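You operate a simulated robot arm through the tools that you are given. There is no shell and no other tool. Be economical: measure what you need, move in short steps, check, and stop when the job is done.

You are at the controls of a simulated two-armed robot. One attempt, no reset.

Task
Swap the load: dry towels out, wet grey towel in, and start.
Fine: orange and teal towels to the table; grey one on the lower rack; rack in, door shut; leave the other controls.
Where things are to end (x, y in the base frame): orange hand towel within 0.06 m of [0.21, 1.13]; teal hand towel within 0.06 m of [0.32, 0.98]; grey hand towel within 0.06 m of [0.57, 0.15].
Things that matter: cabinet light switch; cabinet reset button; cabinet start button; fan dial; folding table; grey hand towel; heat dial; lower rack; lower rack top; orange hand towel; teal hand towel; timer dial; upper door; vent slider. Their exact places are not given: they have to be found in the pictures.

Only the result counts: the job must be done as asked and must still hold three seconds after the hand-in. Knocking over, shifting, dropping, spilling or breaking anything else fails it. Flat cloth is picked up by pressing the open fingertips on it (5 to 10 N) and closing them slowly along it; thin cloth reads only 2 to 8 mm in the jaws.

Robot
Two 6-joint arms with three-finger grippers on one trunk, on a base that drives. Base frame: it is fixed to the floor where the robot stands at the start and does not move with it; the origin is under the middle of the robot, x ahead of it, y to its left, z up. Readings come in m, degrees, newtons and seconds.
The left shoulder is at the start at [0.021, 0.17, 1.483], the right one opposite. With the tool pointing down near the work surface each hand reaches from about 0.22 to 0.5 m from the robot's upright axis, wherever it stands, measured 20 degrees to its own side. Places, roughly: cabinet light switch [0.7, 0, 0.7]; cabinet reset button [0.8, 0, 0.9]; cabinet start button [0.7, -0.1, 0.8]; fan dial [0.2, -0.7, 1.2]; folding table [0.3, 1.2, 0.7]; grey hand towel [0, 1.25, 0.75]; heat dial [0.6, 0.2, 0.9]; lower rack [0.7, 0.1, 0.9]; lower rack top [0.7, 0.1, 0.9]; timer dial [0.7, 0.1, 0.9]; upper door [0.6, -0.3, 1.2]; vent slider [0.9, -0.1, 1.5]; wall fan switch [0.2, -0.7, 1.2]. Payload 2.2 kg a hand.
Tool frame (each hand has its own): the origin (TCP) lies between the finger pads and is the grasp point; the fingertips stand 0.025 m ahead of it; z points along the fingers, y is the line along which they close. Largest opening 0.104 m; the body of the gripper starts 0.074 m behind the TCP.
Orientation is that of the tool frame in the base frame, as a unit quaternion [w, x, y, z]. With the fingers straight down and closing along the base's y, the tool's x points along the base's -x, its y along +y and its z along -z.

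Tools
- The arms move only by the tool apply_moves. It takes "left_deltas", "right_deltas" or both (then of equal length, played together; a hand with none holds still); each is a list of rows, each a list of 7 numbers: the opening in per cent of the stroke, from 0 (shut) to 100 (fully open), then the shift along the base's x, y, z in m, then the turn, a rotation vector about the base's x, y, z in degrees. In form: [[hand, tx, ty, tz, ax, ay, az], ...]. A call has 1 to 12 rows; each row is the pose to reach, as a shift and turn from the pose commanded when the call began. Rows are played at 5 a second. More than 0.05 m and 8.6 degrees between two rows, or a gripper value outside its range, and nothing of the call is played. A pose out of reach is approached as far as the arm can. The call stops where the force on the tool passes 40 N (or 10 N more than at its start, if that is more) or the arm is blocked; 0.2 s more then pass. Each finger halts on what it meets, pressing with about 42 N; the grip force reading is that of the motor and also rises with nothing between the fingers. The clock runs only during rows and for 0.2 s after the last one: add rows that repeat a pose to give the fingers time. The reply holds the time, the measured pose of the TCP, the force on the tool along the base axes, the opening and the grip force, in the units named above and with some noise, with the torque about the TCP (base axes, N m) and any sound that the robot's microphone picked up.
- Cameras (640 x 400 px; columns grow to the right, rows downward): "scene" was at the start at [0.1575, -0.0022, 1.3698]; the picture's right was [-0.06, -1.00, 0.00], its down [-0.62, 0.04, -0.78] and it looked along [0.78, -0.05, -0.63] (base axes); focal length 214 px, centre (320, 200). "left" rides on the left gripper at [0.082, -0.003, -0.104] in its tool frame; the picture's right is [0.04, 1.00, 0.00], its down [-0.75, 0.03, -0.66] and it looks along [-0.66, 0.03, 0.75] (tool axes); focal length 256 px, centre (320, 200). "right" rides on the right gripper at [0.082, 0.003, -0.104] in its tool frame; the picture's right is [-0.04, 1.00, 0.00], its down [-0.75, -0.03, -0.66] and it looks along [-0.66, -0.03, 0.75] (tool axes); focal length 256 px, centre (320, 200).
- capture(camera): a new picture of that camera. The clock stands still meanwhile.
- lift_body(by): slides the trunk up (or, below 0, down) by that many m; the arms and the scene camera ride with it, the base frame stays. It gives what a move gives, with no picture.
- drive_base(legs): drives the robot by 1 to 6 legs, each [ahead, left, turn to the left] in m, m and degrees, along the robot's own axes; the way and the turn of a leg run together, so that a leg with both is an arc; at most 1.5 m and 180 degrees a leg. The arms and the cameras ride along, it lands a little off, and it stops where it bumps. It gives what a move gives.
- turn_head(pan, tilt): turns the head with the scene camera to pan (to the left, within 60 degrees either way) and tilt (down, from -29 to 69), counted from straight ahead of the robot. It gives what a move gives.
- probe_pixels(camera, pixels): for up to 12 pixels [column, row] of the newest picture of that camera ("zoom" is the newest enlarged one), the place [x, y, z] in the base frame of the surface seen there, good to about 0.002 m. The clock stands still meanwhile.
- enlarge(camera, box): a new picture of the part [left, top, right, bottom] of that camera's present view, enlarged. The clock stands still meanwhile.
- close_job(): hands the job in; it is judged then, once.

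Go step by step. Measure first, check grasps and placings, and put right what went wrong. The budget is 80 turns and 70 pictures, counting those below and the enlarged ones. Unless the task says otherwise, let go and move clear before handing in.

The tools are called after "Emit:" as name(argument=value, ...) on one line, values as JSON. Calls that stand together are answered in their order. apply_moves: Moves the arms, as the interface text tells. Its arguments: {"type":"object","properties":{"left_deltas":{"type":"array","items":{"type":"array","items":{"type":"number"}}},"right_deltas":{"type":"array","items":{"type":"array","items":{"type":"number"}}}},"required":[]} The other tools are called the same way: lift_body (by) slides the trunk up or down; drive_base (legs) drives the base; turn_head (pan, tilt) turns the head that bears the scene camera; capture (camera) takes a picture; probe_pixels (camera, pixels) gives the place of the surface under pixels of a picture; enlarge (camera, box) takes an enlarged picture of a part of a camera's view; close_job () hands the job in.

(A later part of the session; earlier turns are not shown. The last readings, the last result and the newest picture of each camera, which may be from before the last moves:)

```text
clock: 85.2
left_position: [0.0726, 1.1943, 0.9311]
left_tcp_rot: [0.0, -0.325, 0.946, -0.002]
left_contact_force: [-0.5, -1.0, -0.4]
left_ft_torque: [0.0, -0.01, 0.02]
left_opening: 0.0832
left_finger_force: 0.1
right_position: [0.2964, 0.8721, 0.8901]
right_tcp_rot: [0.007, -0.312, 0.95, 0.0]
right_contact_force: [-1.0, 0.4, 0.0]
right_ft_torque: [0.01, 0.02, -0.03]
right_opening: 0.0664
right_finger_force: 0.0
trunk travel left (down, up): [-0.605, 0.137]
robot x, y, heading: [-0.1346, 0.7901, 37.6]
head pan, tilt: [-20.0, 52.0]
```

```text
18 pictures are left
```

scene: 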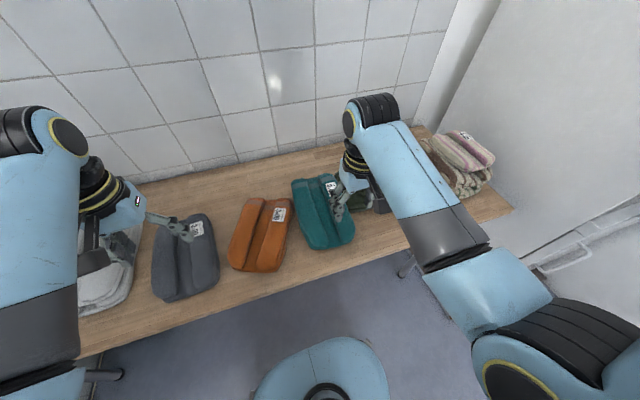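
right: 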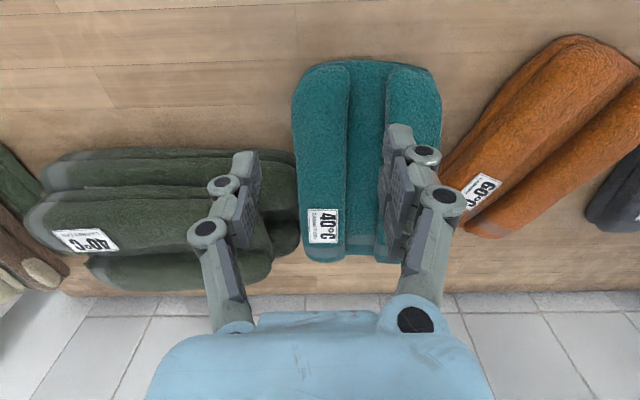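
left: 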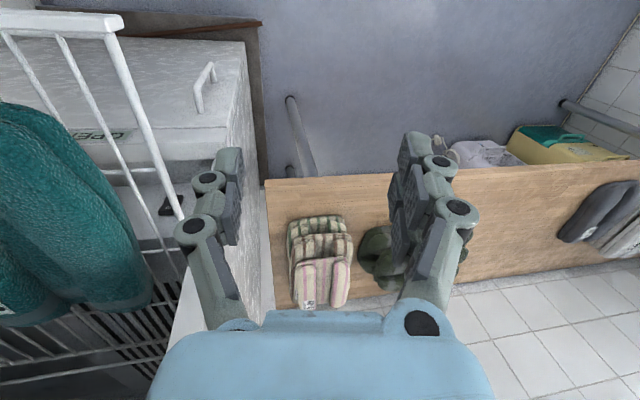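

Probing teal's final spot, then sidestepping 0.47 m left so the right hand comes over the grey towel's left roll.

Emit:
probe_pixels(camera="right", pixels=[[303, 80], [432, 85], [306, 250], [385, 258], [430, 180], [285, 160], [445, 180], [575, 45], [480, 225], [640, 95]])

Emit:
drive_base(legs=[[0, 0.467, 0], [0.045, 0, 0]])

Emit:
capture(camera="right")

```text
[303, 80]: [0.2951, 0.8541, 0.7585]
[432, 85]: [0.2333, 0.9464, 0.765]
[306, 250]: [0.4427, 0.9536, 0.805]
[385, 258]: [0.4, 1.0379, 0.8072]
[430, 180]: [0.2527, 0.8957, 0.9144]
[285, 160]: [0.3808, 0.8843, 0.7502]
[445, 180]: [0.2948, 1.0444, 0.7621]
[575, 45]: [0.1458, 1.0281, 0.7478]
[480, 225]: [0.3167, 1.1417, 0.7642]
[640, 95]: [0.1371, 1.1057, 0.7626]
```

```text
clock: 88.5
left_position: [-0.1688, 1.5959, 0.9301]
left_tcp_rot: [-0.001, -0.318, 0.948, 0.0]
left_contact_force: [0.1, 0.3, 0.2]
left_ft_torque: [-0.01, 0.0, 0.01]
left_opening: 0.0831
left_finger_force: 0.0
right_position: [0.0498, 1.2721, 0.8897]
right_tcp_rot: [0.008, -0.305, 0.952, -0.001]
right_contact_force: [-0.2, -0.2, -0.5]
right_ft_torque: [-0.02, 0.04, 0.05]
right_opening: 0.0668
right_finger_force: 0.1
trunk travel left (down, up): [-0.605, 0.137]
robot x, y, heading: [-0.3862, 1.1927, 36.7]
head pan, tilt: [-20.0, 52.0]
```

```text
17 pictures are left
```

right: 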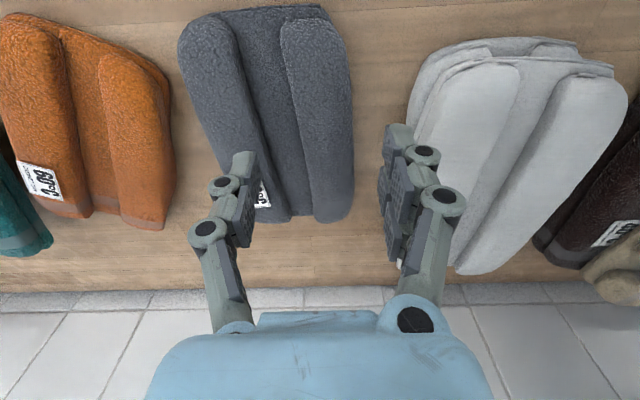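

Teal's centre measures ≈[0.343,0.948], 4 cm from target, in tolerance. The right hand is over grey's left roll (310,100); probing to fine-align.

Emit:
probe_pixels(camera="right", pixels=[[315, 60], [322, 120], [325, 180], [270, 60], [280, 120], [290, 190], [352, 120], [350, 60], [415, 110], [250, 10], [235, 120], [340, 215]])

```text
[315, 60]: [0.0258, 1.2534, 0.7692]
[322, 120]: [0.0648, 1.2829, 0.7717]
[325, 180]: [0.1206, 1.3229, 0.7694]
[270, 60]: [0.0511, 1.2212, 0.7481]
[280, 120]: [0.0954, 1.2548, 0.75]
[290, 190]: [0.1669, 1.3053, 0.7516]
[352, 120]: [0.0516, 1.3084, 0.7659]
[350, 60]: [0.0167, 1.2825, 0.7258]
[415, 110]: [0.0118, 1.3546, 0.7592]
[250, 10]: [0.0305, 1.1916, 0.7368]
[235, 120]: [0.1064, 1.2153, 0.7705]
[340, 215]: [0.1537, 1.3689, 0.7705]
```

Aligned: valley l=0.949, crest 0.990, TCP 0.990. Descend, press, close slowly and lift a little.

Emit:
apply_moves(right_deltas=[[72, 0.016, 0.012, -0.04, 0, 0, 0], [72, 0.016, 0.012, -0.08, 0, 0, 0], [72, 0.016, 0.012, -0.105, 0, 0, 0], [72, 0.016, 0.012, -0.117, 0, 0, 0], [60, 0.016, 0.012, -0.115, 0, 0, 0], [50, 0.016, 0.012, -0.114, 0, 0, 0], [40, 0.016, 0.012, -0.114, 0, 0, 0], [30, 0.016, 0.012, -0.114, 0, 0, 0], [15, 0.016, 0.012, -0.114, 0, 0, 0], [0, 0.016, 0.012, -0.114, 0, 0, 0], [0, 0.016, 0.012, -0.114, 0, 0, 0], [0, 0.016, 0.012, -0.107, 0, 0, 0]])

Emit:
apply_moves(right_deltas=[[0, 0, 0, 0.015, 0, 0, 0], [0, 0, 0, 0.04, 0, 0, 0], [0, 0, 0, 0.08, 0, 0, 0], [0, 0, 0, 0.12, 0, 0, 0]])

Emit:
capture(camera="right")

```text
clock: 91.1
left_position: [-0.1707, 1.5942, 0.9313]
left_tcp_rot: [0.0, -0.317, 0.948, -0.001]
left_contact_force: [-0.1, -0.2, 0.2]
left_ft_torque: [0.02, 0.0, 0.01]
left_opening: 0.083
left_finger_force: 0.1
right_position: [0.0647, 1.2826, 0.782]
right_tcp_rot: [0.007, -0.305, 0.952, -0.001]
right_contact_force: [1.2, 0.4, -1.6]
right_ft_torque: [0.04, 0.1, -0.02]
right_opening: 0.051
right_finger_force: 41.8
trunk travel left (down, up): [-0.605, 0.137]
robot x, y, heading: [-0.3851, 1.1989, 37.0]
head pan, tilt: [-20.0, 52.0]
```

```text
clock: 92.1
left_position: [-0.1694, 1.5955, 0.9301]
left_tcp_rot: [0.0, -0.317, 0.948, -0.001]
left_contact_force: [0.1, 0.4, -0.1]
left_ft_torque: [-0.01, -0.04, 0.02]
left_opening: 0.083
left_finger_force: 0.0
right_position: [0.0651, 1.2837, 0.9065]
right_tcp_rot: [0.008, -0.305, 0.952, 0.0]
right_contact_force: [0.9, 0.3, -1.3]
right_ft_torque: [0.05, 0.11, 0.01]
right_opening: 0.0506
right_finger_force: 42.0
trunk travel left (down, up): [-0.605, 0.137]
robot x, y, heading: [-0.3831, 1.1962, 36.6]
head pan, tilt: [-20.0, 52.0]
```

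```text
16 pictures are left
```

right: 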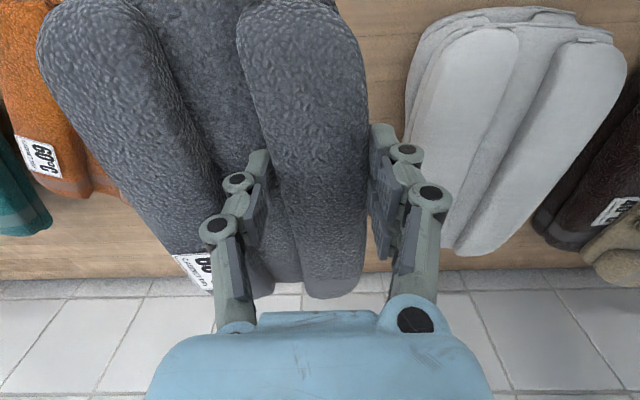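

Grey is held; its centre is about (+0.034,-0.026) from the TCP. Raising, and one zoom to check how teal lies before driving off.

Emit:
lift_body(by=0.132)

Emit:
apply_moves(right_deltas=[[0, 0, 0, 0.02, 0, 0, 0]])

Emit:
drive_base(legs=[[-0.42, 0, 0], [0, -0.5, 0]])

Emit:
turn_head(pan=0, tilt=40)

Emit:
enlarge(camera="scene", box=[200, 70, 460, 232])

```text
clock: 93.7
left_position: [-0.1703, 1.5948, 1.0628]
left_tcp_rot: [-0.001, -0.318, 0.948, -0.001]
left_contact_force: [-0.4, 0.5, 0.3]
left_ft_torque: [-0.05, -0.01, -0.01]
left_opening: 0.0832
left_finger_force: 0.0
right_position: [0.0642, 1.2832, 1.0335]
right_tcp_rot: [0.008, -0.306, 0.952, 0.0]
right_contact_force: [-0.3, -0.4, -1.0]
right_ft_torque: [0.02, 0.05, -0.03]
right_opening: 0.0504
right_finger_force: 41.8
trunk travel left (down, up): [-0.737, 0.005]
robot x, y, heading: [-0.3869, 1.197, 36.6]
head pan, tilt: [-20.0, 52.0]
```

```text
clock: 94.1
left_position: [-0.1708, 1.5945, 1.0623]
left_tcp_rot: [-0.001, -0.317, 0.948, -0.002]
left_contact_force: [0.3, -0.3, 0.1]
left_ft_torque: [0.0, -0.02, -0.02]
left_opening: 0.0833
left_finger_force: 0.0
right_position: [0.0641, 1.2828, 1.0553]
right_tcp_rot: [0.008, -0.304, 0.953, 0.0]
right_contact_force: [0.0, -0.4, -1.4]
right_ft_torque: [0.04, 0.08, 0.01]
right_opening: 0.0504
right_finger_force: 42.2
trunk travel left (down, up): [-0.737, 0.005]
robot x, y, heading: [-0.381, 1.1958, 36.7]
head pan, tilt: [-20.0, 52.0]
```

```text
clock: 95.2
left_position: [-0.2086, 1.5659, 1.0641]
left_tcp_rot: [0.001, -0.317, 0.948, 0.0]
left_contact_force: [-1.5, -0.6, 0.9]
left_ft_torque: [0.03, -0.08, 0.01]
left_opening: 0.0832
left_finger_force: 0.1
right_position: [0.026, 1.2533, 1.0561]
right_tcp_rot: [0.009, -0.304, 0.953, 0.0]
right_contact_force: [0.1, 0.1, -2.4]
right_ft_torque: [0.09, 0.04, -0.03]
right_opening: 0.0502
right_finger_force: 42.6
trunk travel left (down, up): [-0.737, 0.005]
robot x, y, heading: [-0.4214, 1.1657, 36.8]
head pan, tilt: [-20.0, 52.0]
stopped in leg 1: the robot was blocked; the commanded pose is now the measured one
```

```text
clock: 96.0
left_position: [-0.2059, 1.5689, 1.063]
left_tcp_rot: [-0.001, -0.317, 0.948, 0.0]
left_contact_force: [-0.2, 0.0, 0.1]
left_ft_torque: [-0.04, 0.03, 0.02]
left_opening: 0.0835
left_finger_force: 0.0
right_position: [0.0286, 1.2559, 1.0546]
right_tcp_rot: [0.008, -0.305, 0.952, 0.0]
right_contact_force: [1.2, 0.6, -2.2]
right_ft_torque: [0.01, 0.11, 0.01]
right_opening: 0.0495
right_finger_force: 42.2
trunk travel left (down, up): [-0.737, 0.005]
robot x, y, heading: [-0.4217, 1.166, 36.6]
head pan, tilt: [0.0, 40.0]
```

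```text
2.46 times, centred on (330, 151) of scene
```

zoom: 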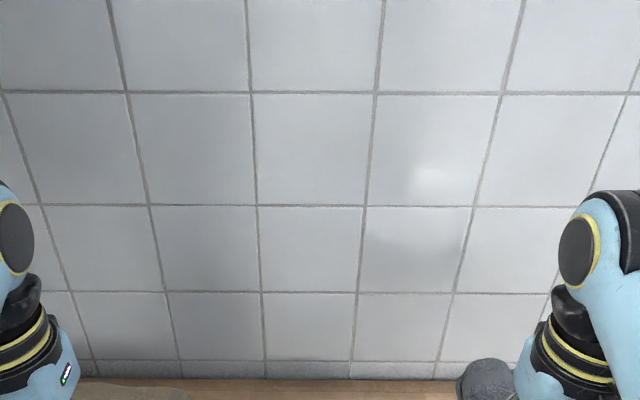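

Backing was blocked by something behind on the left, so I go right first, then back.

Emit:
drive_base(legs=[[0.01, -0.1, 0], [0, -0.35, 0], [-0.36, 0, 0]])

Emit:
turn_head(pan=0, tilt=50)

Emit:
enlarge(camera="scene", box=[180, 60, 500, 260])

```text
clock: 101.0
left_position: [-0.2285, 0.9894, 1.0631]
left_tcp_rot: [0.0, -0.312, 0.95, 0.0]
left_contact_force: [1.5, -0.3, -0.6]
left_ft_torque: [0.01, 0.02, -0.03]
left_opening: 0.0832
left_finger_force: 0.0
right_position: [0.0026, 0.674, 1.0553]
right_tcp_rot: [0.009, -0.3, 0.954, 0.0]
right_contact_force: [0.0, 0.1, -2.2]
right_ft_torque: [0.02, 0.08, 0.02]
right_opening: 0.0492
right_finger_force: 42.0
trunk travel left (down, up): [-0.737, 0.005]
robot x, y, heading: [-0.449, 0.5934, 36.2]
head pan, tilt: [0.0, 40.0]
```

```text
clock: 101.7
left_position: [-0.2285, 0.9891, 1.0639]
left_tcp_rot: [0.0, -0.313, 0.95, 0.0]
left_contact_force: [-0.1, -0.6, -0.1]
left_ft_torque: [-0.02, 0.0, -0.09]
left_opening: 0.0831
left_finger_force: 0.0
right_position: [0.0021, 0.6745, 1.0556]
right_tcp_rot: [0.007, -0.299, 0.954, 0.0]
right_contact_force: [-0.3, -0.4, -2.3]
right_ft_torque: [0.06, 0.09, 0.0]
right_opening: 0.049
right_finger_force: 41.6
trunk travel left (down, up): [-0.737, 0.005]
robot x, y, heading: [-0.4477, 0.5894, 36.2]
head pan, tilt: [0.0, 50.0]
```

```text
2.00 times, centred on (340, 160) of scene
```

zoom: 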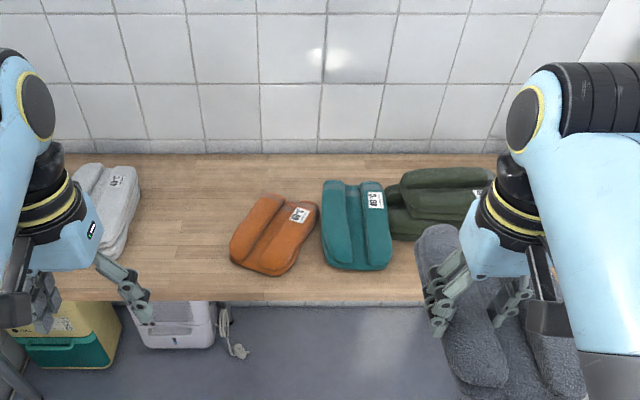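

Teal lies next to the green pile (380,215). Checking its heights for flatness.

Emit:
probe_pixels(camera="zoom", pixels=[[335, 190], [340, 250], [372, 195], [378, 250], [355, 230], [290, 205], [265, 255], [400, 220], [362, 268], [330, 267], [388, 260], [326, 185]])

Emit:
drive_base(legs=[[0, -0.6, 0]])

```text
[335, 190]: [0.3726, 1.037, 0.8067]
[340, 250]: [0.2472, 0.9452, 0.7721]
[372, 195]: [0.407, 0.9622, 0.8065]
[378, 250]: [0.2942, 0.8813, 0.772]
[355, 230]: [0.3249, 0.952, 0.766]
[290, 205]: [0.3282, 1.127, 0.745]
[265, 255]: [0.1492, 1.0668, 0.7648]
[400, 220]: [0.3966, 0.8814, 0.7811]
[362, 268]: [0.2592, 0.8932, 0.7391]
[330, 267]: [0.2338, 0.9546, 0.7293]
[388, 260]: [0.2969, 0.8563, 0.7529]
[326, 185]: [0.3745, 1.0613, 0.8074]
```

```text
clock: 105.2
left_position: [0.126, 0.5058, 1.0639]
left_tcp_rot: [0.0, -0.319, 0.948, 0.0]
left_contact_force: [0.0, 0.0, 0.7]
left_ft_torque: [0.05, -0.01, 0.0]
left_opening: 0.0832
left_finger_force: 0.0
right_position: [0.362, 0.1951, 1.0564]
right_tcp_rot: [0.008, -0.307, 0.952, 0.0]
right_contact_force: [0.2, -0.2, -2.2]
right_ft_torque: [0.04, 0.09, -0.03]
right_opening: 0.0486
right_finger_force: 42.0
trunk travel left (down, up): [-0.737, 0.005]
robot x, y, heading: [-0.0896, 0.1021, 37.1]
head pan, tilt: [0.0, 50.0]
```

Heights: teal lies on the table at its near end, slightly raised at the far end (0.807); I'll come back to that. Now moving grey over the rack: right 12 cm, ahead 12.7 cm.

Emit:
drive_base(legs=[[0, -0.122, 0], [0.128, 0, 0]])

Emit:
capture(camera="right")

```text
clock: 107.3
left_position: [0.2971, 0.4885, 1.0612]
left_tcp_rot: [0.0, -0.323, 0.946, 0.0]
left_contact_force: [0.6, 0.4, -0.2]
left_ft_torque: [-0.01, 0.06, -0.03]
left_opening: 0.083
left_finger_force: 0.0
right_position: [0.5346, 0.1786, 1.0543]
right_tcp_rot: [0.008, -0.311, 0.95, 0.0]
right_contact_force: [-0.2, 0.3, -1.8]
right_ft_torque: [0.0, 0.08, 0.03]
right_opening: 0.0489
right_finger_force: 41.8
trunk travel left (down, up): [-0.737, 0.005]
robot x, y, heading: [0.0866, 0.0851, 37.3]
head pan, tilt: [0.0, 50.0]
```

```text
13 pictures are left
```

right: 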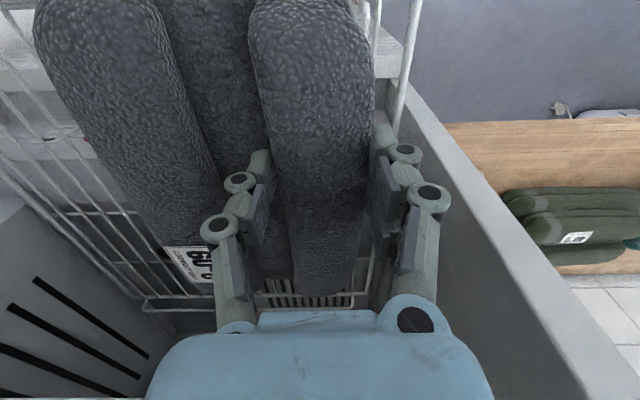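

Emit:
probe_pixels(camera="right", pixels=[[60, 10], [110, 10], [310, 10], [190, 240], [330, 280], [365, 60], [210, 100], [390, 130], [40, 60], [190, 280]])

```text
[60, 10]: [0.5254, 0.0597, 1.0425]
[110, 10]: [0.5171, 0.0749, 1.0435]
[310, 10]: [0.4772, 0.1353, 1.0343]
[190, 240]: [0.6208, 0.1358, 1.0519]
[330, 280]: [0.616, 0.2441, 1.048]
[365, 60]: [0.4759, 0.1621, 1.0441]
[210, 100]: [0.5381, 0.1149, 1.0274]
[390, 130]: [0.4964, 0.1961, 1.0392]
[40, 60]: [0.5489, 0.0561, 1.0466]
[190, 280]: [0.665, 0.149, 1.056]
```

The grey centre projects to about [0.565,0.148]: right on target. Lowering onto the rack and releasing.

Emit:
apply_moves(right_deltas=[[0, 0, 0, -0.03, 0, 0, 0], [0, 0, 0, -0.055, 0, 0, 0], [0, 0, 0, -0.066, 0, 0, 0], [0, 0, 0, -0.073, 0, 0, 0], [0, 0, 0, -0.078, 0, 0, 0]])

Emit:
apply_moves(right_deltas=[[55, 0, 0, 0, 0, 0, 0], [68, 0, 0, 0, 0, 0, 0], [68, 0, 0, 0.003, 0, 0, 0], [68, 0, 0, 0.03, 0, 0, 0], [68, 0, 0, 0.06, 0, 0, 0], [68, 0, 0, 0.09, 0, 0, 0]])

Emit:
drive_base(legs=[[-0.15, 0.0, 0]])

Emit:
capture(camera="right")

```text
clock: 108.5
left_position: [0.2947, 0.4879, 1.0643]
left_tcp_rot: [0.001, -0.323, 0.946, 0.0]
left_contact_force: [-0.3, 0.9, -0.5]
left_ft_torque: [0.03, -0.01, 0.02]
left_opening: 0.0833
left_finger_force: 0.0
right_position: [0.5347, 0.179, 0.9812]
right_tcp_rot: [0.014, -0.311, 0.95, 0.001]
right_contact_force: [2.7, -1.8, 41.3]
right_ft_torque: [-0.7, 0.17, 0.24]
right_opening: 0.049
right_finger_force: 41.9
trunk travel left (down, up): [-0.737, 0.005]
robot x, y, heading: [0.0851, 0.0833, 37.3]
head pan, tilt: [0.0, 50.0]
```

```text
clock: 109.9
left_position: [0.297, 0.4872, 1.0633]
left_tcp_rot: [0.0, -0.323, 0.946, 0.0]
left_contact_force: [1.5, 0.2, 0.3]
left_ft_torque: [-0.02, -0.02, 0.02]
left_opening: 0.0831
left_finger_force: 0.0
right_position: [0.5338, 0.1784, 1.0663]
right_tcp_rot: [0.008, -0.312, 0.95, 0.0]
right_contact_force: [0.0, -0.5, -0.2]
right_ft_torque: [0.0, 0.02, 0.01]
right_opening: 0.0709
right_finger_force: 0.2
trunk travel left (down, up): [-0.737, 0.005]
robot x, y, heading: [0.0884, 0.087, 37.4]
head pan, tilt: [0.0, 50.0]
```

```text
clock: 111.2
left_position: [0.1769, 0.3958, 1.0643]
left_tcp_rot: [-0.001, -0.323, 0.946, -0.001]
left_contact_force: [-0.4, -0.4, 0.1]
left_ft_torque: [-0.01, 0.0, -0.01]
left_opening: 0.0831
left_finger_force: 0.1
right_position: [0.4157, 0.0864, 1.0661]
right_tcp_rot: [0.01, -0.311, 0.95, 0.001]
right_contact_force: [-0.3, -0.7, -0.1]
right_ft_torque: [0.02, 0.0, 0.01]
right_opening: 0.0707
right_finger_force: 0.1
trunk travel left (down, up): [-0.737, 0.005]
robot x, y, heading: [-0.035, -0.0068, 37.3]
head pan, tilt: [0.0, 50.0]
```

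```text
12 pictures are left
```

right: 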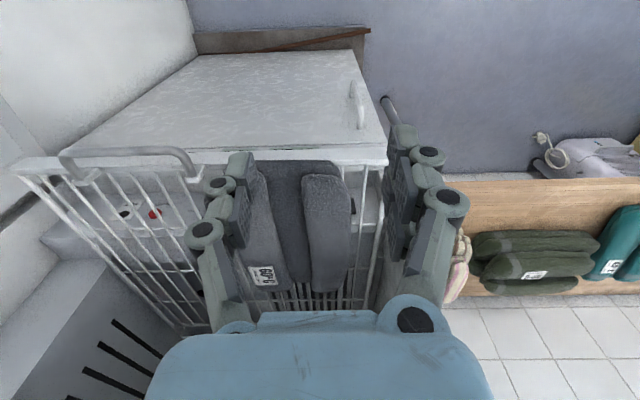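

Grey lies on the rack. Probing the front bar, the handle and panel controls seen through the rack before pushing it in.

Emit:
probe_pixels(camera="right", pixels=[[190, 165], [70, 160], [130, 151], [360, 152], [265, 190], [345, 200], [250, 280], [325, 285], [305, 165], [155, 213], [125, 213], [20, 170]])

Emit:
enlarge(camera="scene", box=[320, 80, 600, 255])

```text
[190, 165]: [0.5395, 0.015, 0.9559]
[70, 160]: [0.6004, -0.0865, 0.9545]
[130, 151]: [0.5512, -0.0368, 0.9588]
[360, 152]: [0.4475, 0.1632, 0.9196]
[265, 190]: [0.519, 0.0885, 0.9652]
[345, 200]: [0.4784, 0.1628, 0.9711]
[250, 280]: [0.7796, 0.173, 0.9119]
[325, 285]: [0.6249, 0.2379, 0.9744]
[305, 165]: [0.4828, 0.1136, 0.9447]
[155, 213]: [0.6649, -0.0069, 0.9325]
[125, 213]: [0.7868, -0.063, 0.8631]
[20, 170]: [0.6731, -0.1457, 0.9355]
```

```text
2.29 times, centred on (460, 168) of scene
```

zoom: 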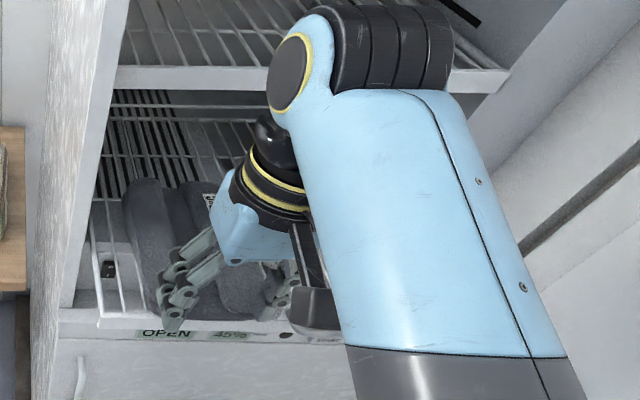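

The rack front is now at fwd 0.459 (it got nudged 6 cm in earlier), so on the rack grey sits about 5 cm too near the front; I'll correct that once the rack is against its stop. Now: close the right hand, pitch it 30° forward, and line it up on the front bar left of the handle.

Emit:
drive_base(legs=[[-0.02, -0.066, 0]])

Emit:
apply_moves(right_deltas=[[40, 0, 0, 0, 4.5, -6, 0], [0, 0, 0, 0, 9.1, -12, 0], [0, 0, 0, 0, 13.6, -18, 0], [0, 0, 0, -0.03, 18.2, -23.9, 0], [0, 0, 0, -0.07, 18.2, -23.9, 0], [0, 0, 0, -0.1, 18.2, -23.9, 0], [0, 0, 0, -0.13, 18.2, -23.9, 0]])

Emit:
capture(camera="right")

```text
clock: 112.2
left_position: [0.2008, 0.3319, 1.0652]
left_tcp_rot: [-0.001, -0.323, 0.946, 0.0]
left_contact_force: [0.3, -0.5, -0.1]
left_ft_torque: [0.08, 0.02, 0.03]
left_opening: 0.0834
left_finger_force: 0.1
right_position: [0.4404, 0.0219, 1.0652]
right_tcp_rot: [0.009, -0.31, 0.951, 0.001]
right_contact_force: [-0.1, -0.6, -0.2]
right_ft_torque: [0.01, 0.0, -0.02]
right_opening: 0.0706
right_finger_force: 0.1
trunk travel left (down, up): [-0.737, 0.005]
robot x, y, heading: [-0.0067, -0.0708, 37.2]
head pan, tilt: [0.0, 50.0]
```

```text
clock: 113.8
left_position: [0.2017, 0.3317, 1.0631]
left_tcp_rot: [0.0, -0.323, 0.946, 0.0]
left_contact_force: [0.7, 0.1, -0.4]
left_ft_torque: [0.02, 0.02, -0.02]
left_opening: 0.0831
left_finger_force: 0.0
right_position: [0.4375, 0.0233, 0.9365]
right_tcp_rot: [0.253, -0.298, 0.916, 0.085]
right_contact_force: [0.0, 0.1, -0.3]
right_ft_torque: [0.02, -0.02, 0.01]
right_opening: 0.0
right_finger_force: 28.8
trunk travel left (down, up): [-0.737, 0.005]
robot x, y, heading: [-0.0079, -0.0711, 37.1]
head pan, tilt: [0.0, 50.0]
```

```text
10 pictures are left
```

right: 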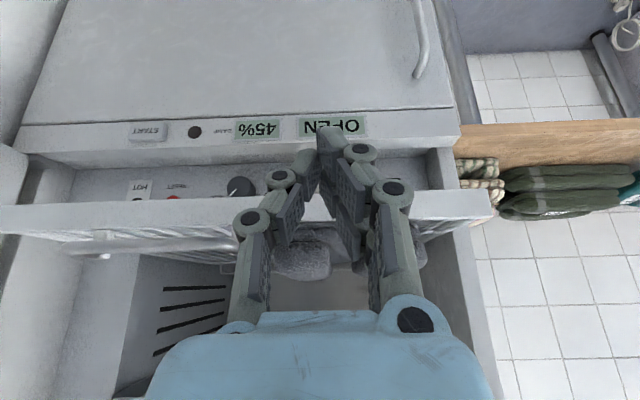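

A great view: START label at (147,132), lamp switch (195,132), displays "45%" and "OPEN", and on the upper ledge HOT / red RESET / a dial. Probing START, then driving ahead to push the rack in.

Emit:
probe_pixels(camera="right", pixels=[[147, 132], [130, 134], [165, 131], [150, 120], [195, 132], [100, 212], [172, 200], [240, 188], [137, 195], [420, 90]])

Emit:
drive_base(legs=[[0.1, 0, 0], [0.08, 0, 0], [0.08, 0, 0]])

```text
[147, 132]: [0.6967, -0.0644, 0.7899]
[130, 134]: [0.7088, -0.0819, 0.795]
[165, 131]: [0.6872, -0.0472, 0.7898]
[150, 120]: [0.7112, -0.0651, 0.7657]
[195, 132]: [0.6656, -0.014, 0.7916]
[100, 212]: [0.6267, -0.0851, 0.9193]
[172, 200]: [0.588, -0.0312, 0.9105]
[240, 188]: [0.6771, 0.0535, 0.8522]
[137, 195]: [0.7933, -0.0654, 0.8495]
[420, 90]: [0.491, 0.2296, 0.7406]
```

```text
clock: 116.2
left_position: [0.3893, 0.4728, 1.0636]
left_tcp_rot: [0.001, -0.322, 0.947, 0.0]
left_contact_force: [0.0, 0.2, 0.9]
left_ft_torque: [-0.01, 0.02, 0.01]
left_opening: 0.0832
left_finger_force: 0.0
right_position: [0.6192, 0.1583, 0.9352]
right_tcp_rot: [0.244, -0.296, 0.92, 0.081]
right_contact_force: [0.8, -4.2, 5.1]
right_ft_torque: [-0.13, -0.07, -0.04]
right_opening: 0.0
right_finger_force: 28.4
trunk travel left (down, up): [-0.737, 0.005]
robot x, y, heading: [0.177, 0.0713, 36.9]
head pan, tilt: [0.0, 50.0]
stopped in leg 3: the force on the tool passed its limit at 189 N (the readings are from after the stop); the commanded pose is now the measured one
```

A hard stop came with the TCP at fwd 0.594, probably the rack's end stop. Checking.

Emit:
drive_base(legs=[[-0.06, 0, 0]])

Emit:
capture(camera="right")

```text
clock: 117.2
left_position: [0.3431, 0.4385, 1.0641]
left_tcp_rot: [0.001, -0.321, 0.947, 0.001]
left_contact_force: [0.1, -1.0, -0.3]
left_ft_torque: [0.0, -0.05, 0.0]
left_opening: 0.083
left_finger_force: 0.1
right_position: [0.5713, 0.1234, 0.9363]
right_tcp_rot: [0.244, -0.297, 0.92, 0.083]
right_contact_force: [-1.2, -0.2, -0.1]
right_ft_torque: [0.03, -0.01, 0.0]
right_opening: 0.0001
right_finger_force: 28.7
trunk travel left (down, up): [-0.737, 0.005]
robot x, y, heading: [0.1295, 0.0381, 37.0]
head pan, tilt: [0.0, 50.0]
```

```text
9 pictures are left
```

right: 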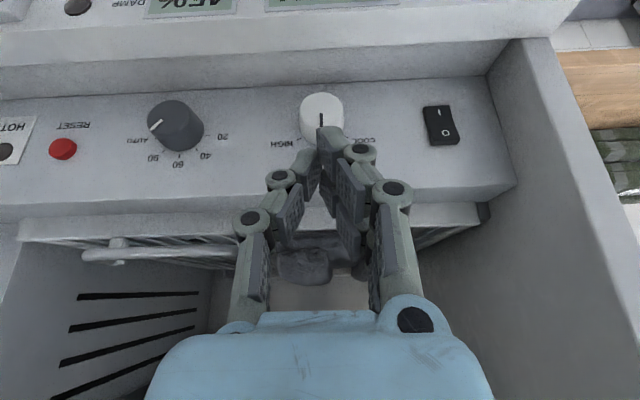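

Emit:
probe_pixels(camera="right", pixels=[[440, 206], [150, 225], [160, 255], [305, 262], [305, 250], [360, 270], [320, 270], [60, 222], [330, 255]])

Emit:
turn_head(pan=-15, tilt=38)

Emit:
capture(camera="scene")

```text
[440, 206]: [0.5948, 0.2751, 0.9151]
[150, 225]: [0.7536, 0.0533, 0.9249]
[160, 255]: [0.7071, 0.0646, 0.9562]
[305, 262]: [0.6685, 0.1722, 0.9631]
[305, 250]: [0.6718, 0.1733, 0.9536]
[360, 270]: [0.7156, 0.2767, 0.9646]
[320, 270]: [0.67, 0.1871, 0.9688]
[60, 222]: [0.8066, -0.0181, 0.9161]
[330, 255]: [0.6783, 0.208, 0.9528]
```

```text
clock: 118.0
left_position: [0.3451, 0.4385, 1.0626]
left_tcp_rot: [-0.001, -0.321, 0.947, 0.0]
left_contact_force: [0.1, 0.0, -0.2]
left_ft_torque: [-0.02, 0.04, 0.0]
left_opening: 0.0832
left_finger_force: 0.1
right_position: [0.5739, 0.1247, 0.9344]
right_tcp_rot: [0.243, -0.296, 0.92, 0.081]
right_contact_force: [0.0, -0.8, 0.2]
right_ft_torque: [-0.01, -0.02, 0.02]
right_opening: 0.0
right_finger_force: 28.6
trunk travel left (down, up): [-0.737, 0.005]
robot x, y, heading: [0.1289, 0.0392, 36.9]
head pan, tilt: [-15.0, 38.0]
```

```text
8 pictures are left
```

scene: 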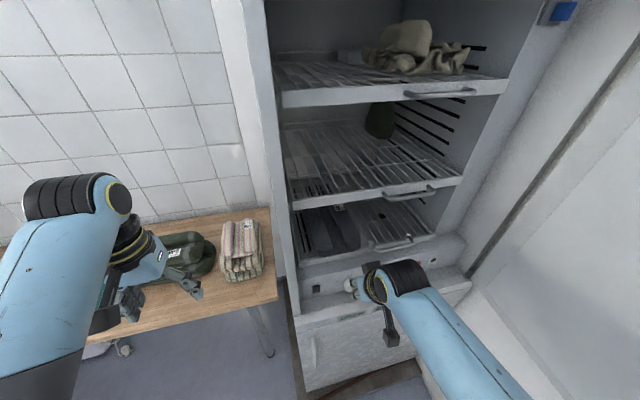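

The rack is fully in (front bar at fwd 0.643, flush with the shelf above). Grey's near end is right at the bar; I'll push it ~5 cm deeper with the half-open fingers over the bar, pitched further so the wrist clears the shelf.

Emit:
apply_moves(right_deltas=[[30, -0.008, 0.01, 0.03, 3.6, -4.8, 0], [60, -0.0156, 0.0208, 0.055, 7.2, -9.6, 0], [65, 0.008, 0.039, 0.055, 7.2, -9.6, 0], [65, 0.0324, 0.0568, 0.05, 7.2, -9.6, 0], [65, 0.0484, 0.0688, 0.035, 7.2, -9.6, 0]])

Emit:
capture(camera="right")

```text
clock: 119.2
left_position: [0.3434, 0.4385, 1.0635]
left_tcp_rot: [0.001, -0.321, 0.947, 0.0]
left_contact_force: [-0.4, -0.1, 0.2]
left_ft_torque: [0.0, -0.02, 0.0]
left_opening: 0.0831
left_finger_force: 0.2
right_position: [0.6206, 0.1916, 0.9688]
right_tcp_rot: [0.338, -0.287, 0.889, 0.114]
right_contact_force: [0.2, -0.4, -0.1]
right_ft_torque: [0.02, 0.04, 0.02]
right_opening: 0.0676
right_finger_force: 0.0
trunk travel left (down, up): [-0.737, 0.005]
robot x, y, heading: [0.1305, 0.0341, 37.1]
head pan, tilt: [-15.0, 38.0]
```

```text
7 pictures are left
```

right: 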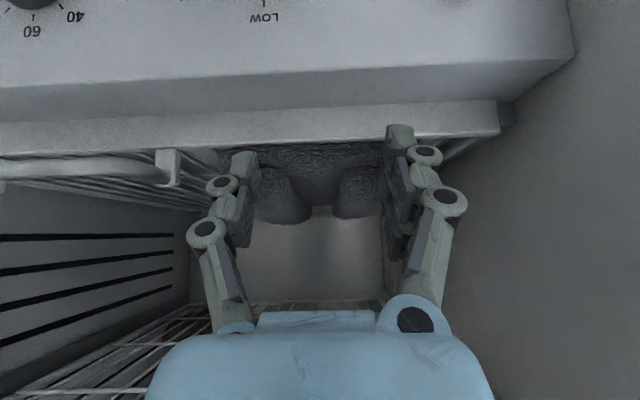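

The fingers straddle slightly wide of both rolls ((280,195),(360,190)); narrowing to 40 % and pushing 7 cm ahead, then withdrawing.

Emit:
apply_moves(right_deltas=[[40, 0, 0, 0, 0, 0, 0], [40, 0.012, 0.009, -0.004, 0, 0, 0], [40, 0.024, 0.018, -0.004, 0, 0, 0], [40, 0.036, 0.027, -0.004, 0, 0, 0], [40, 0.047, 0.035, -0.004, 0, 0, 0], [40, 0.056, 0.042, -0.004, 0, 0, 0]])

Emit:
capture(camera="right")

```text
clock: 120.6
left_position: [0.3435, 0.4397, 1.0648]
left_tcp_rot: [0.001, -0.32, 0.947, 0.0]
left_contact_force: [0.0, -0.1, 0.4]
left_ft_torque: [0.0, 0.0, 0.0]
left_opening: 0.0834
left_finger_force: 0.1
right_position: [0.6767, 0.2344, 0.9659]
right_tcp_rot: [0.337, -0.286, 0.89, 0.115]
right_contact_force: [0.3, -0.1, 0.6]
right_ft_torque: [0.03, 0.0, 0.01]
right_opening: 0.0416
right_finger_force: 0.1
trunk travel left (down, up): [-0.737, 0.005]
robot x, y, heading: [0.1316, 0.0394, 37.1]
head pan, tilt: [-15.0, 38.0]
```

```text
6 pictures are left
```

right: 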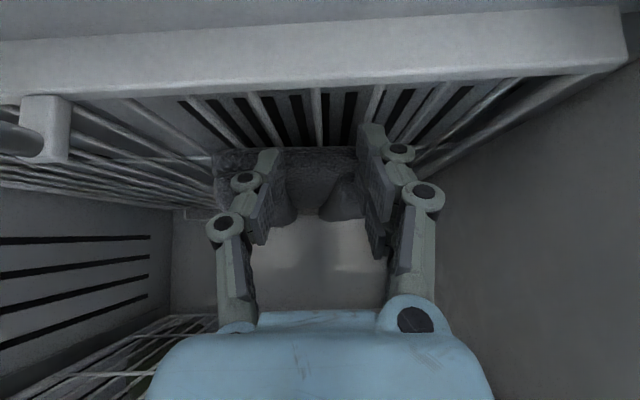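

Emit:
probe_pixels(camera="right", pixels=[[315, 155], [225, 165], [340, 155], [290, 180], [335, 190], [315, 90], [365, 205], [222, 195]])

Emit:
apply_moves(right_deltas=[[40, -0.03, -0.022, 0.008, 0, 0, 0], [40, -0.065, -0.048, 0.015, 0, 0, 0], [40, -0.1, -0.075, 0.02, 0, 0, 0], [40, -0.135, -0.1, 0.02, 0, 0, 0]])

```text
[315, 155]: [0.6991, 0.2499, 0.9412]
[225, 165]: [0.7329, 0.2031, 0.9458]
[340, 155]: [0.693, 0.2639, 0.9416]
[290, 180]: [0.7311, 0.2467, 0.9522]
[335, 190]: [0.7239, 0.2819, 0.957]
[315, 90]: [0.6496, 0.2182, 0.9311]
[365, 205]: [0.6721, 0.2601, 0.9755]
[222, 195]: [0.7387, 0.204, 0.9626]
```

```text
clock: 121.8
left_position: [0.3442, 0.4383, 1.0631]
left_tcp_rot: [0.0, -0.32, 0.947, 0.0]
left_contact_force: [0.3, -0.1, -0.9]
left_ft_torque: [0.0, 0.04, 0.0]
left_opening: 0.0833
left_finger_force: 0.0
right_position: [0.5652, 0.1181, 0.9899]
right_tcp_rot: [0.356, -0.304, 0.879, 0.095]
right_contact_force: [0.5, 0.7, -0.7]
right_ft_torque: [-0.03, 0.06, 0.01]
right_opening: 0.0414
right_finger_force: 0.0
trunk travel left (down, up): [-0.737, 0.005]
robot x, y, heading: [0.1278, 0.0349, 37.1]
head pan, tilt: [-15.0, 38.0]
stopped in row 4 (right hand): the arm was blocked; the commanded pose is now the measured one
```

Grey's near end is now at fwd ≈0.712, 6–7 cm behind the bar as intended. Straightening the right hand, backing out and turning right to look at the door's free edge.

Emit:
apply_moves(right_deltas=[[40, 0, 0, 0.015, -5, 6.7, 0.6], [40, 0, 0, 0.03, -10, 13.4, 1.2], [40, 0, 0, 0.045, -15, 20.1, 1.8], [40, 0, 0, 0.05, -20, 26.8, 2.4], [40, 0, 0, 0.05, -25, 33.5, 3]])

Emit:
drive_base(legs=[[-0.17, 0.05, 0], [0, 0.1, 0], [0, 0, -52]])

Emit:
turn_head(pan=-38, tilt=20)

Emit:
capture(camera="scene")

```text
clock: 123.0
left_position: [0.3431, 0.4391, 1.0626]
left_tcp_rot: [0.0, -0.321, 0.947, 0.0]
left_contact_force: [0.1, -1.2, -0.6]
left_ft_torque: [0.02, -0.01, -0.01]
left_opening: 0.0832
left_finger_force: 0.0
right_position: [0.5635, 0.1188, 1.0399]
right_tcp_rot: [0.012, -0.354, 0.935, -0.002]
right_contact_force: [-0.1, -0.9, -0.6]
right_ft_torque: [0.02, 0.03, 0.05]
right_opening: 0.0417
right_finger_force: 0.0
trunk travel left (down, up): [-0.737, 0.005]
robot x, y, heading: [0.1325, 0.0376, 36.9]
head pan, tilt: [-15.0, 38.0]
```

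```text
clock: 127.5
left_position: [0.3483, 0.1446, 1.0628]
left_tcp_rot: [0.0, 0.115, 0.993, 0.0]
left_contact_force: [0.7, -0.5, 0.0]
left_ft_torque: [-0.02, 0.01, 0.01]
left_opening: 0.0831
left_finger_force: 0.0
right_position: [0.24, -0.2276, 1.0392]
right_tcp_rot: [0.01, 0.079, 0.997, -0.006]
right_contact_force: [-0.7, -0.7, -0.8]
right_ft_torque: [-0.02, 0.02, 0.03]
right_opening: 0.0415
right_finger_force: 0.0
trunk travel left (down, up): [-0.737, 0.005]
robot x, y, heading: [-0.0995, 0.0534, -13.5]
head pan, tilt: [-15.0, 38.0]
```

```text
clock: 128.4
left_position: [0.3482, 0.1442, 1.0638]
left_tcp_rot: [0.0, 0.115, 0.993, 0.0]
left_contact_force: [-0.4, -0.3, 0.0]
left_ft_torque: [-0.03, 0.02, 0.01]
left_opening: 0.0832
left_finger_force: 0.2
right_position: [0.2402, -0.2282, 1.0401]
right_tcp_rot: [0.01, 0.08, 0.997, -0.007]
right_contact_force: [0.3, -0.4, -0.9]
right_ft_torque: [-0.01, 0.01, 0.0]
right_opening: 0.0417
right_finger_force: 0.1
trunk travel left (down, up): [-0.737, 0.005]
robot x, y, heading: [-0.094, 0.0525, -13.3]
head pan, tilt: [-38.0, 20.0]
```

```text
5 pictures are left
```

scene: 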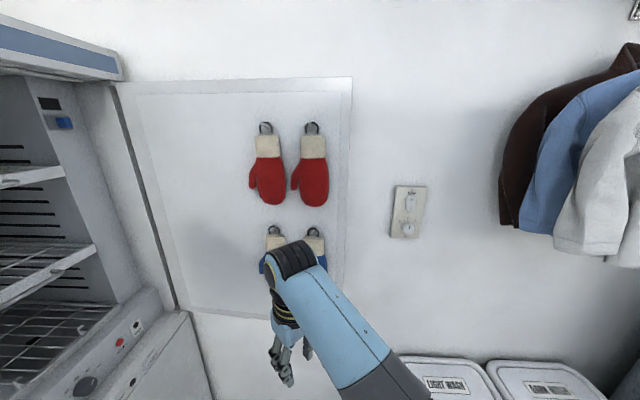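

The door's free edge runs from (352,80) down to (343,280). Probing across that edge to get thickness and gap.

Emit:
probe_pixels(camera="scene", pixels=[[330, 160], [340, 160], [346, 160], [350, 160], [354, 160], [358, 160], [370, 160], [341, 240], [346, 240], [352, 240], [362, 240], [240, 305]])

Emit:
enlarge(camera="scene", box=[290, 60, 450, 160])

```text
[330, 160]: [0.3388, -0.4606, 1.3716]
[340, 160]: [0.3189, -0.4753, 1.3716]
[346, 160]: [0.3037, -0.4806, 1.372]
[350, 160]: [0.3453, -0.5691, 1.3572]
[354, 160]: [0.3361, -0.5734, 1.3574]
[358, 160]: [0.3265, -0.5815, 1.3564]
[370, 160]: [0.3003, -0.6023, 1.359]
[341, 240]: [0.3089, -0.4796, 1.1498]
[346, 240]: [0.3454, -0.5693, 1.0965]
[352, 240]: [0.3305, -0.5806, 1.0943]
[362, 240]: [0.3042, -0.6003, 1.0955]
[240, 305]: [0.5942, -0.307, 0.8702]
```

```text
4.00 times, centred on (370, 110) of scene
```

zoom: 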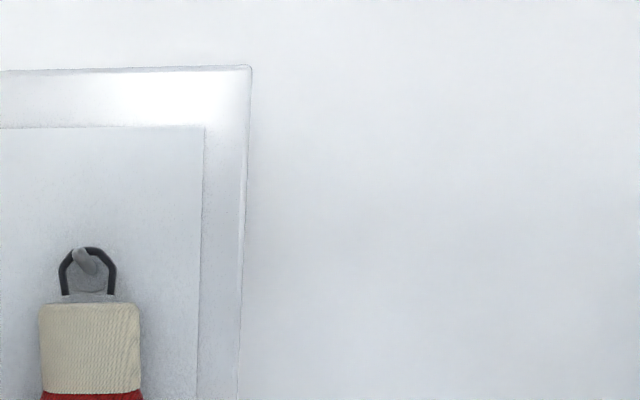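

Door face at the free edge is [0.304,-0.481], the wall 0.097 m behind it, so a finger fits behind. I'll grip the edge low (z≈0.92, below the mittens) with the hand pitched along the door. First reposition and turn the base right.

Emit:
drive_base(legs=[[0.055, -0.041, 0], [0, 0, -31.7]])

Emit:
apply_moves(right_deltas=[[60, 0.01, 0, -0.01, 0, 0, 8], [70, 0.03, 0, -0.02, 0, 0, 16], [80, 0.05, 0, -0.03, 0, 0, 24], [82, 0.07, 0, -0.04, 0, 0, 32], [82, 0.08, -0.01, -0.05, 0, 0, 40], [82, 0.09, -0.02, -0.05, 0, 0, 48], [82, 0.1, -0.03, -0.05, 0, 0, 56]])

```text
clock: 131.0
left_position: [0.3737, -0.1575, 1.064]
left_tcp_rot: [0.0, 0.383, 0.924, 0.0]
left_contact_force: [0.8, -0.4, -0.1]
left_ft_torque: [-0.02, 0.02, -0.02]
left_opening: 0.0833
left_finger_force: 0.1
right_position: [0.0839, -0.4166, 1.0412]
right_tcp_rot: [0.008, 0.35, 0.937, -0.009]
right_contact_force: [-0.2, -0.4, -0.3]
right_ft_torque: [-0.01, 0.03, 0.02]
right_opening: 0.0416
right_finger_force: 0.0
trunk travel left (down, up): [-0.737, 0.005]
robot x, y, heading: [-0.0499, 0.0, -45.3]
head pan, tilt: [-38.0, 20.0]
```

```text
clock: 132.6
left_position: [0.3739, -0.1569, 1.0633]
left_tcp_rot: [0.0, 0.384, 0.923, 0.0]
left_contact_force: [-0.9, -0.7, 0.3]
left_ft_torque: [0.01, 0.03, 0.02]
left_opening: 0.0832
left_finger_force: 0.1
right_position: [0.1792, -0.4537, 0.9901]
right_tcp_rot: [0.007, -0.13, 0.992, -0.008]
right_contact_force: [-0.2, 0.3, 0.2]
right_ft_torque: [-0.01, 0.04, 0.0]
right_opening: 0.085
right_finger_force: 0.0
trunk travel left (down, up): [-0.737, 0.005]
robot x, y, heading: [-0.0542, 0.0017, -45.3]
head pan, tilt: [-38.0, 20.0]
```

Emit:
apply_moves(right_deltas=[[82, 0, 0, 0, 1.94, -7.25, 0], [82, 0.0, 0, 0, 3.9, -14.5, 0], [82, 0.01, -0.01, -0.01, 5.8, -21.7, 0], [82, 0.02, -0.02, -0.03, 7.8, -29, 0], [82, 0.035, -0.035, -0.05, 9.7, -36.2, 0], [82, 0.055, -0.055, -0.07, 11.6, -43.5, 0], [82, 0.078, -0.075, -0.07, 11.6, -43.5, 0]])

Emit:
capture(camera="right")

```text
clock: 134.2
left_position: [0.3726, -0.1567, 1.0639]
left_tcp_rot: [0.001, 0.383, 0.924, 0.0]
left_contact_force: [-0.1, -0.1, 0.1]
left_ft_torque: [0.0, -0.04, -0.02]
left_opening: 0.083
left_finger_force: 0.1
right_position: [0.2386, -0.5081, 0.9335]
right_tcp_rot: [0.39, -0.117, 0.912, 0.044]
right_contact_force: [-0.4, -0.6, 0.7]
right_ft_torque: [-0.03, -0.04, -0.05]
right_opening: 0.0854
right_finger_force: 0.0
right hand out of reach, approached as far as the arm can: row 6, 7
trunk travel left (down, up): [-0.737, 0.005]
robot x, y, heading: [-0.0553, 0.0032, -45.5]
head pan, tilt: [-38.0, 20.0]
```

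```text
3 pictures are left
```

right: 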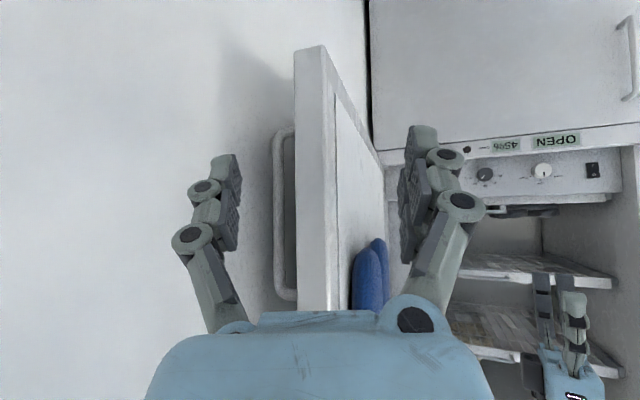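

A perfect view: the door edge (295–325 px) stands between the fingers and there is a vertical handle on its outer side (275,210). Probing edge and handle.

Emit:
probe_pixels(camera="right", pixels=[[299, 100], [320, 100], [308, 60], [308, 250], [280, 135], [278, 200], [282, 290], [250, 200], [365, 250], [300, 200]])

```text
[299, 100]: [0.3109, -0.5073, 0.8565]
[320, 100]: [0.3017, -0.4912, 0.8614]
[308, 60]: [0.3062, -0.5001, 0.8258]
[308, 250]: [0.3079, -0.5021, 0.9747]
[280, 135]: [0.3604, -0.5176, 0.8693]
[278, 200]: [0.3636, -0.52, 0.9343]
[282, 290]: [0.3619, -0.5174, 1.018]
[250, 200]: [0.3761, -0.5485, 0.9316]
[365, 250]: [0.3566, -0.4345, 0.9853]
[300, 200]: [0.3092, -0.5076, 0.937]
```

Door is ~2 cm thick; handle stands 4 cm inside the edge. Moving the hand along the door so the fingers straddle the edge (slightly higher for reach).

Emit:
apply_moves(right_deltas=[[82, 0.0, 0.006, 0.03, 0, 0, 0], [82, 0.025, 0.01, 0.03, 0, 0, 0], [82, 0.05, 0.012, 0.03, 0, 0, 0], [82, 0.073, 0.012, 0.03, 0, 0, 0]])

```text
clock: 135.2
left_position: [0.3723, -0.1568, 1.0638]
left_tcp_rot: [0.0, 0.384, 0.923, 0.0]
left_contact_force: [-0.3, -0.2, -0.4]
left_ft_torque: [-0.01, -0.05, 0.01]
left_opening: 0.0832
left_finger_force: 0.0
right_position: [0.3023, -0.4955, 0.9719]
right_tcp_rot: [0.391, -0.118, 0.912, 0.045]
right_contact_force: [0.1, -0.2, 0.7]
right_ft_torque: [-0.02, 0.03, 0.03]
right_opening: 0.0855
right_finger_force: 0.1
right hand out of reach, approached as far as the arm can: row 4
trunk travel left (down, up): [-0.737, 0.005]
robot x, y, heading: [-0.0532, 0.0026, -45.4]
head pan, tilt: [-38.0, 20.0]
```

Close enough: the tips overlap the edge ~1.5 cm. Closing on the door edge.

Emit:
apply_moves(right_deltas=[[60, 0, 0, 0, 0, 0, 0], [40, 0, 0, 0, 0, 0, 0], [20, 0, 0, 0, 0, 0, 0], [10, 0, 0, 0, 0, 0, 0], [10, 0, 0, 0, 0, 0, 0], [10, 0, 0, 0, 0, 0, 0]])

```text
clock: 136.6
left_position: [0.3733, -0.1563, 1.0634]
left_tcp_rot: [0.0, 0.384, 0.923, 0.0]
left_contact_force: [0.6, 0.4, -0.2]
left_ft_torque: [-0.02, 0.0, -0.02]
left_opening: 0.0833
left_finger_force: 0.1
right_position: [0.3024, -0.4935, 0.9725]
right_tcp_rot: [0.39, -0.118, 0.912, 0.044]
right_contact_force: [-1.9, -0.3, -0.4]
right_ft_torque: [-0.78, -0.2, 1.52]
right_opening: 0.0358
right_finger_force: 45.2
trunk travel left (down, up): [-0.737, 0.005]
robot x, y, heading: [-0.0499, 0.0002, -45.4]
head pan, tilt: [-38.0, 20.0]
```

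Gripped (36 mm, 45 N). Swinging the door ~16° along its arc about the hinge, turning the hand with it.

Emit:
apply_moves(right_deltas=[[10, -0.0092, 0.0168, 0, 0, 0, -2], [10, -0.0183, 0.0337, 0, 0, 0, -4], [10, -0.0262, 0.0511, 0, 0, 0, -6], [10, -0.0342, 0.0686, 0, 0, 0, -8], [10, -0.0409, 0.0865, 0, 0, 0, -10], [10, -0.0476, 0.1044, 0, 0, 0, -12], [10, -0.053, 0.1227, 0, 0, 0, -14], [10, -0.0585, 0.1411, 0, 0, 0, -16]])

```text
clock: 138.6
left_position: [0.3712, -0.1601, 1.0638]
left_tcp_rot: [0.001, 0.384, 0.923, 0.001]
left_contact_force: [0.1, 0.8, 0.5]
left_ft_torque: [-0.02, -0.04, 0.01]
left_opening: 0.0831
left_finger_force: 0.1
right_position: [0.2255, -0.383, 0.9672]
right_tcp_rot: [0.38, 0.004, 0.924, -0.031]
right_contact_force: [-1.3, 0.1, -0.9]
right_ft_torque: [0.02, 0.01, -0.01]
right_opening: 0.0103
right_finger_force: 0.1
trunk travel left (down, up): [-0.737, 0.005]
robot x, y, heading: [-0.0541, -0.0005, -45.4]
head pan, tilt: [-38.0, 20.0]
stopped in row 8 (right hand): the arm was blocked; the commanded pose is now the measured one
```

The fingers slipped off along the way (now empty). I need one picture to see how far the door came.

Emit:
turn_head(pan=5, tilt=32)

Emit:
capture(camera="scene")

```text
clock: 139.7
left_position: [0.3722, -0.1581, 1.0629]
left_tcp_rot: [0.0, 0.385, 0.923, -0.001]
left_contact_force: [-0.3, 0.1, 0.0]
left_ft_torque: [-0.02, 0.02, 0.07]
left_opening: 0.0835
left_finger_force: 0.2
right_position: [0.2279, -0.3816, 0.9691]
right_tcp_rot: [0.381, 0.003, 0.924, -0.031]
right_contact_force: [0.9, -0.3, 0.1]
right_ft_torque: [-0.01, 0.0, 0.01]
right_opening: 0.0104
right_finger_force: 0.0
trunk travel left (down, up): [-0.737, 0.005]
robot x, y, heading: [-0.0541, 0.0036, -45.7]
head pan, tilt: [5.0, 32.0]
```

```text
2 pictures are left
```

scene: 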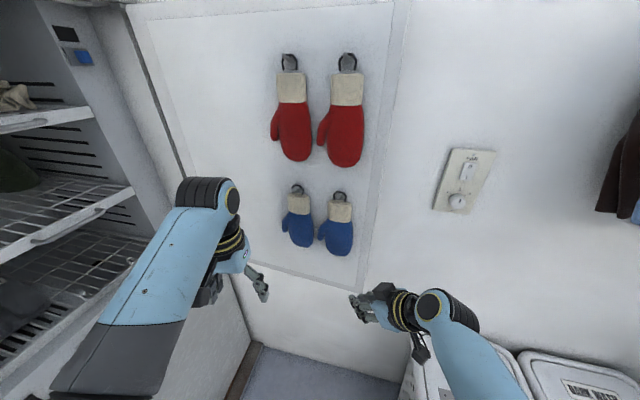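

Emit:
probe_pixels(camera="scene", pixels=[[385, 120], [375, 200], [362, 270], [380, 200], [390, 200], [300, 270], [230, 220], [355, 290], [340, 245], [395, 80], [400, 80], [420, 200]])

```text
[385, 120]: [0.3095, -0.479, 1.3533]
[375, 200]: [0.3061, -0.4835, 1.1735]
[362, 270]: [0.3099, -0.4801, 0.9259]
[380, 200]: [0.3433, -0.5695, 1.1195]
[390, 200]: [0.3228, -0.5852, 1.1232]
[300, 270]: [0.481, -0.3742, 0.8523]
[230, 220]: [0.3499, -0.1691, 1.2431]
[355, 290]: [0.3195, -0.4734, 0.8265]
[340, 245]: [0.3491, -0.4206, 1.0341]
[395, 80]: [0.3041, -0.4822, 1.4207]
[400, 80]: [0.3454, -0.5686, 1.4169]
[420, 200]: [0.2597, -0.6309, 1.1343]
```

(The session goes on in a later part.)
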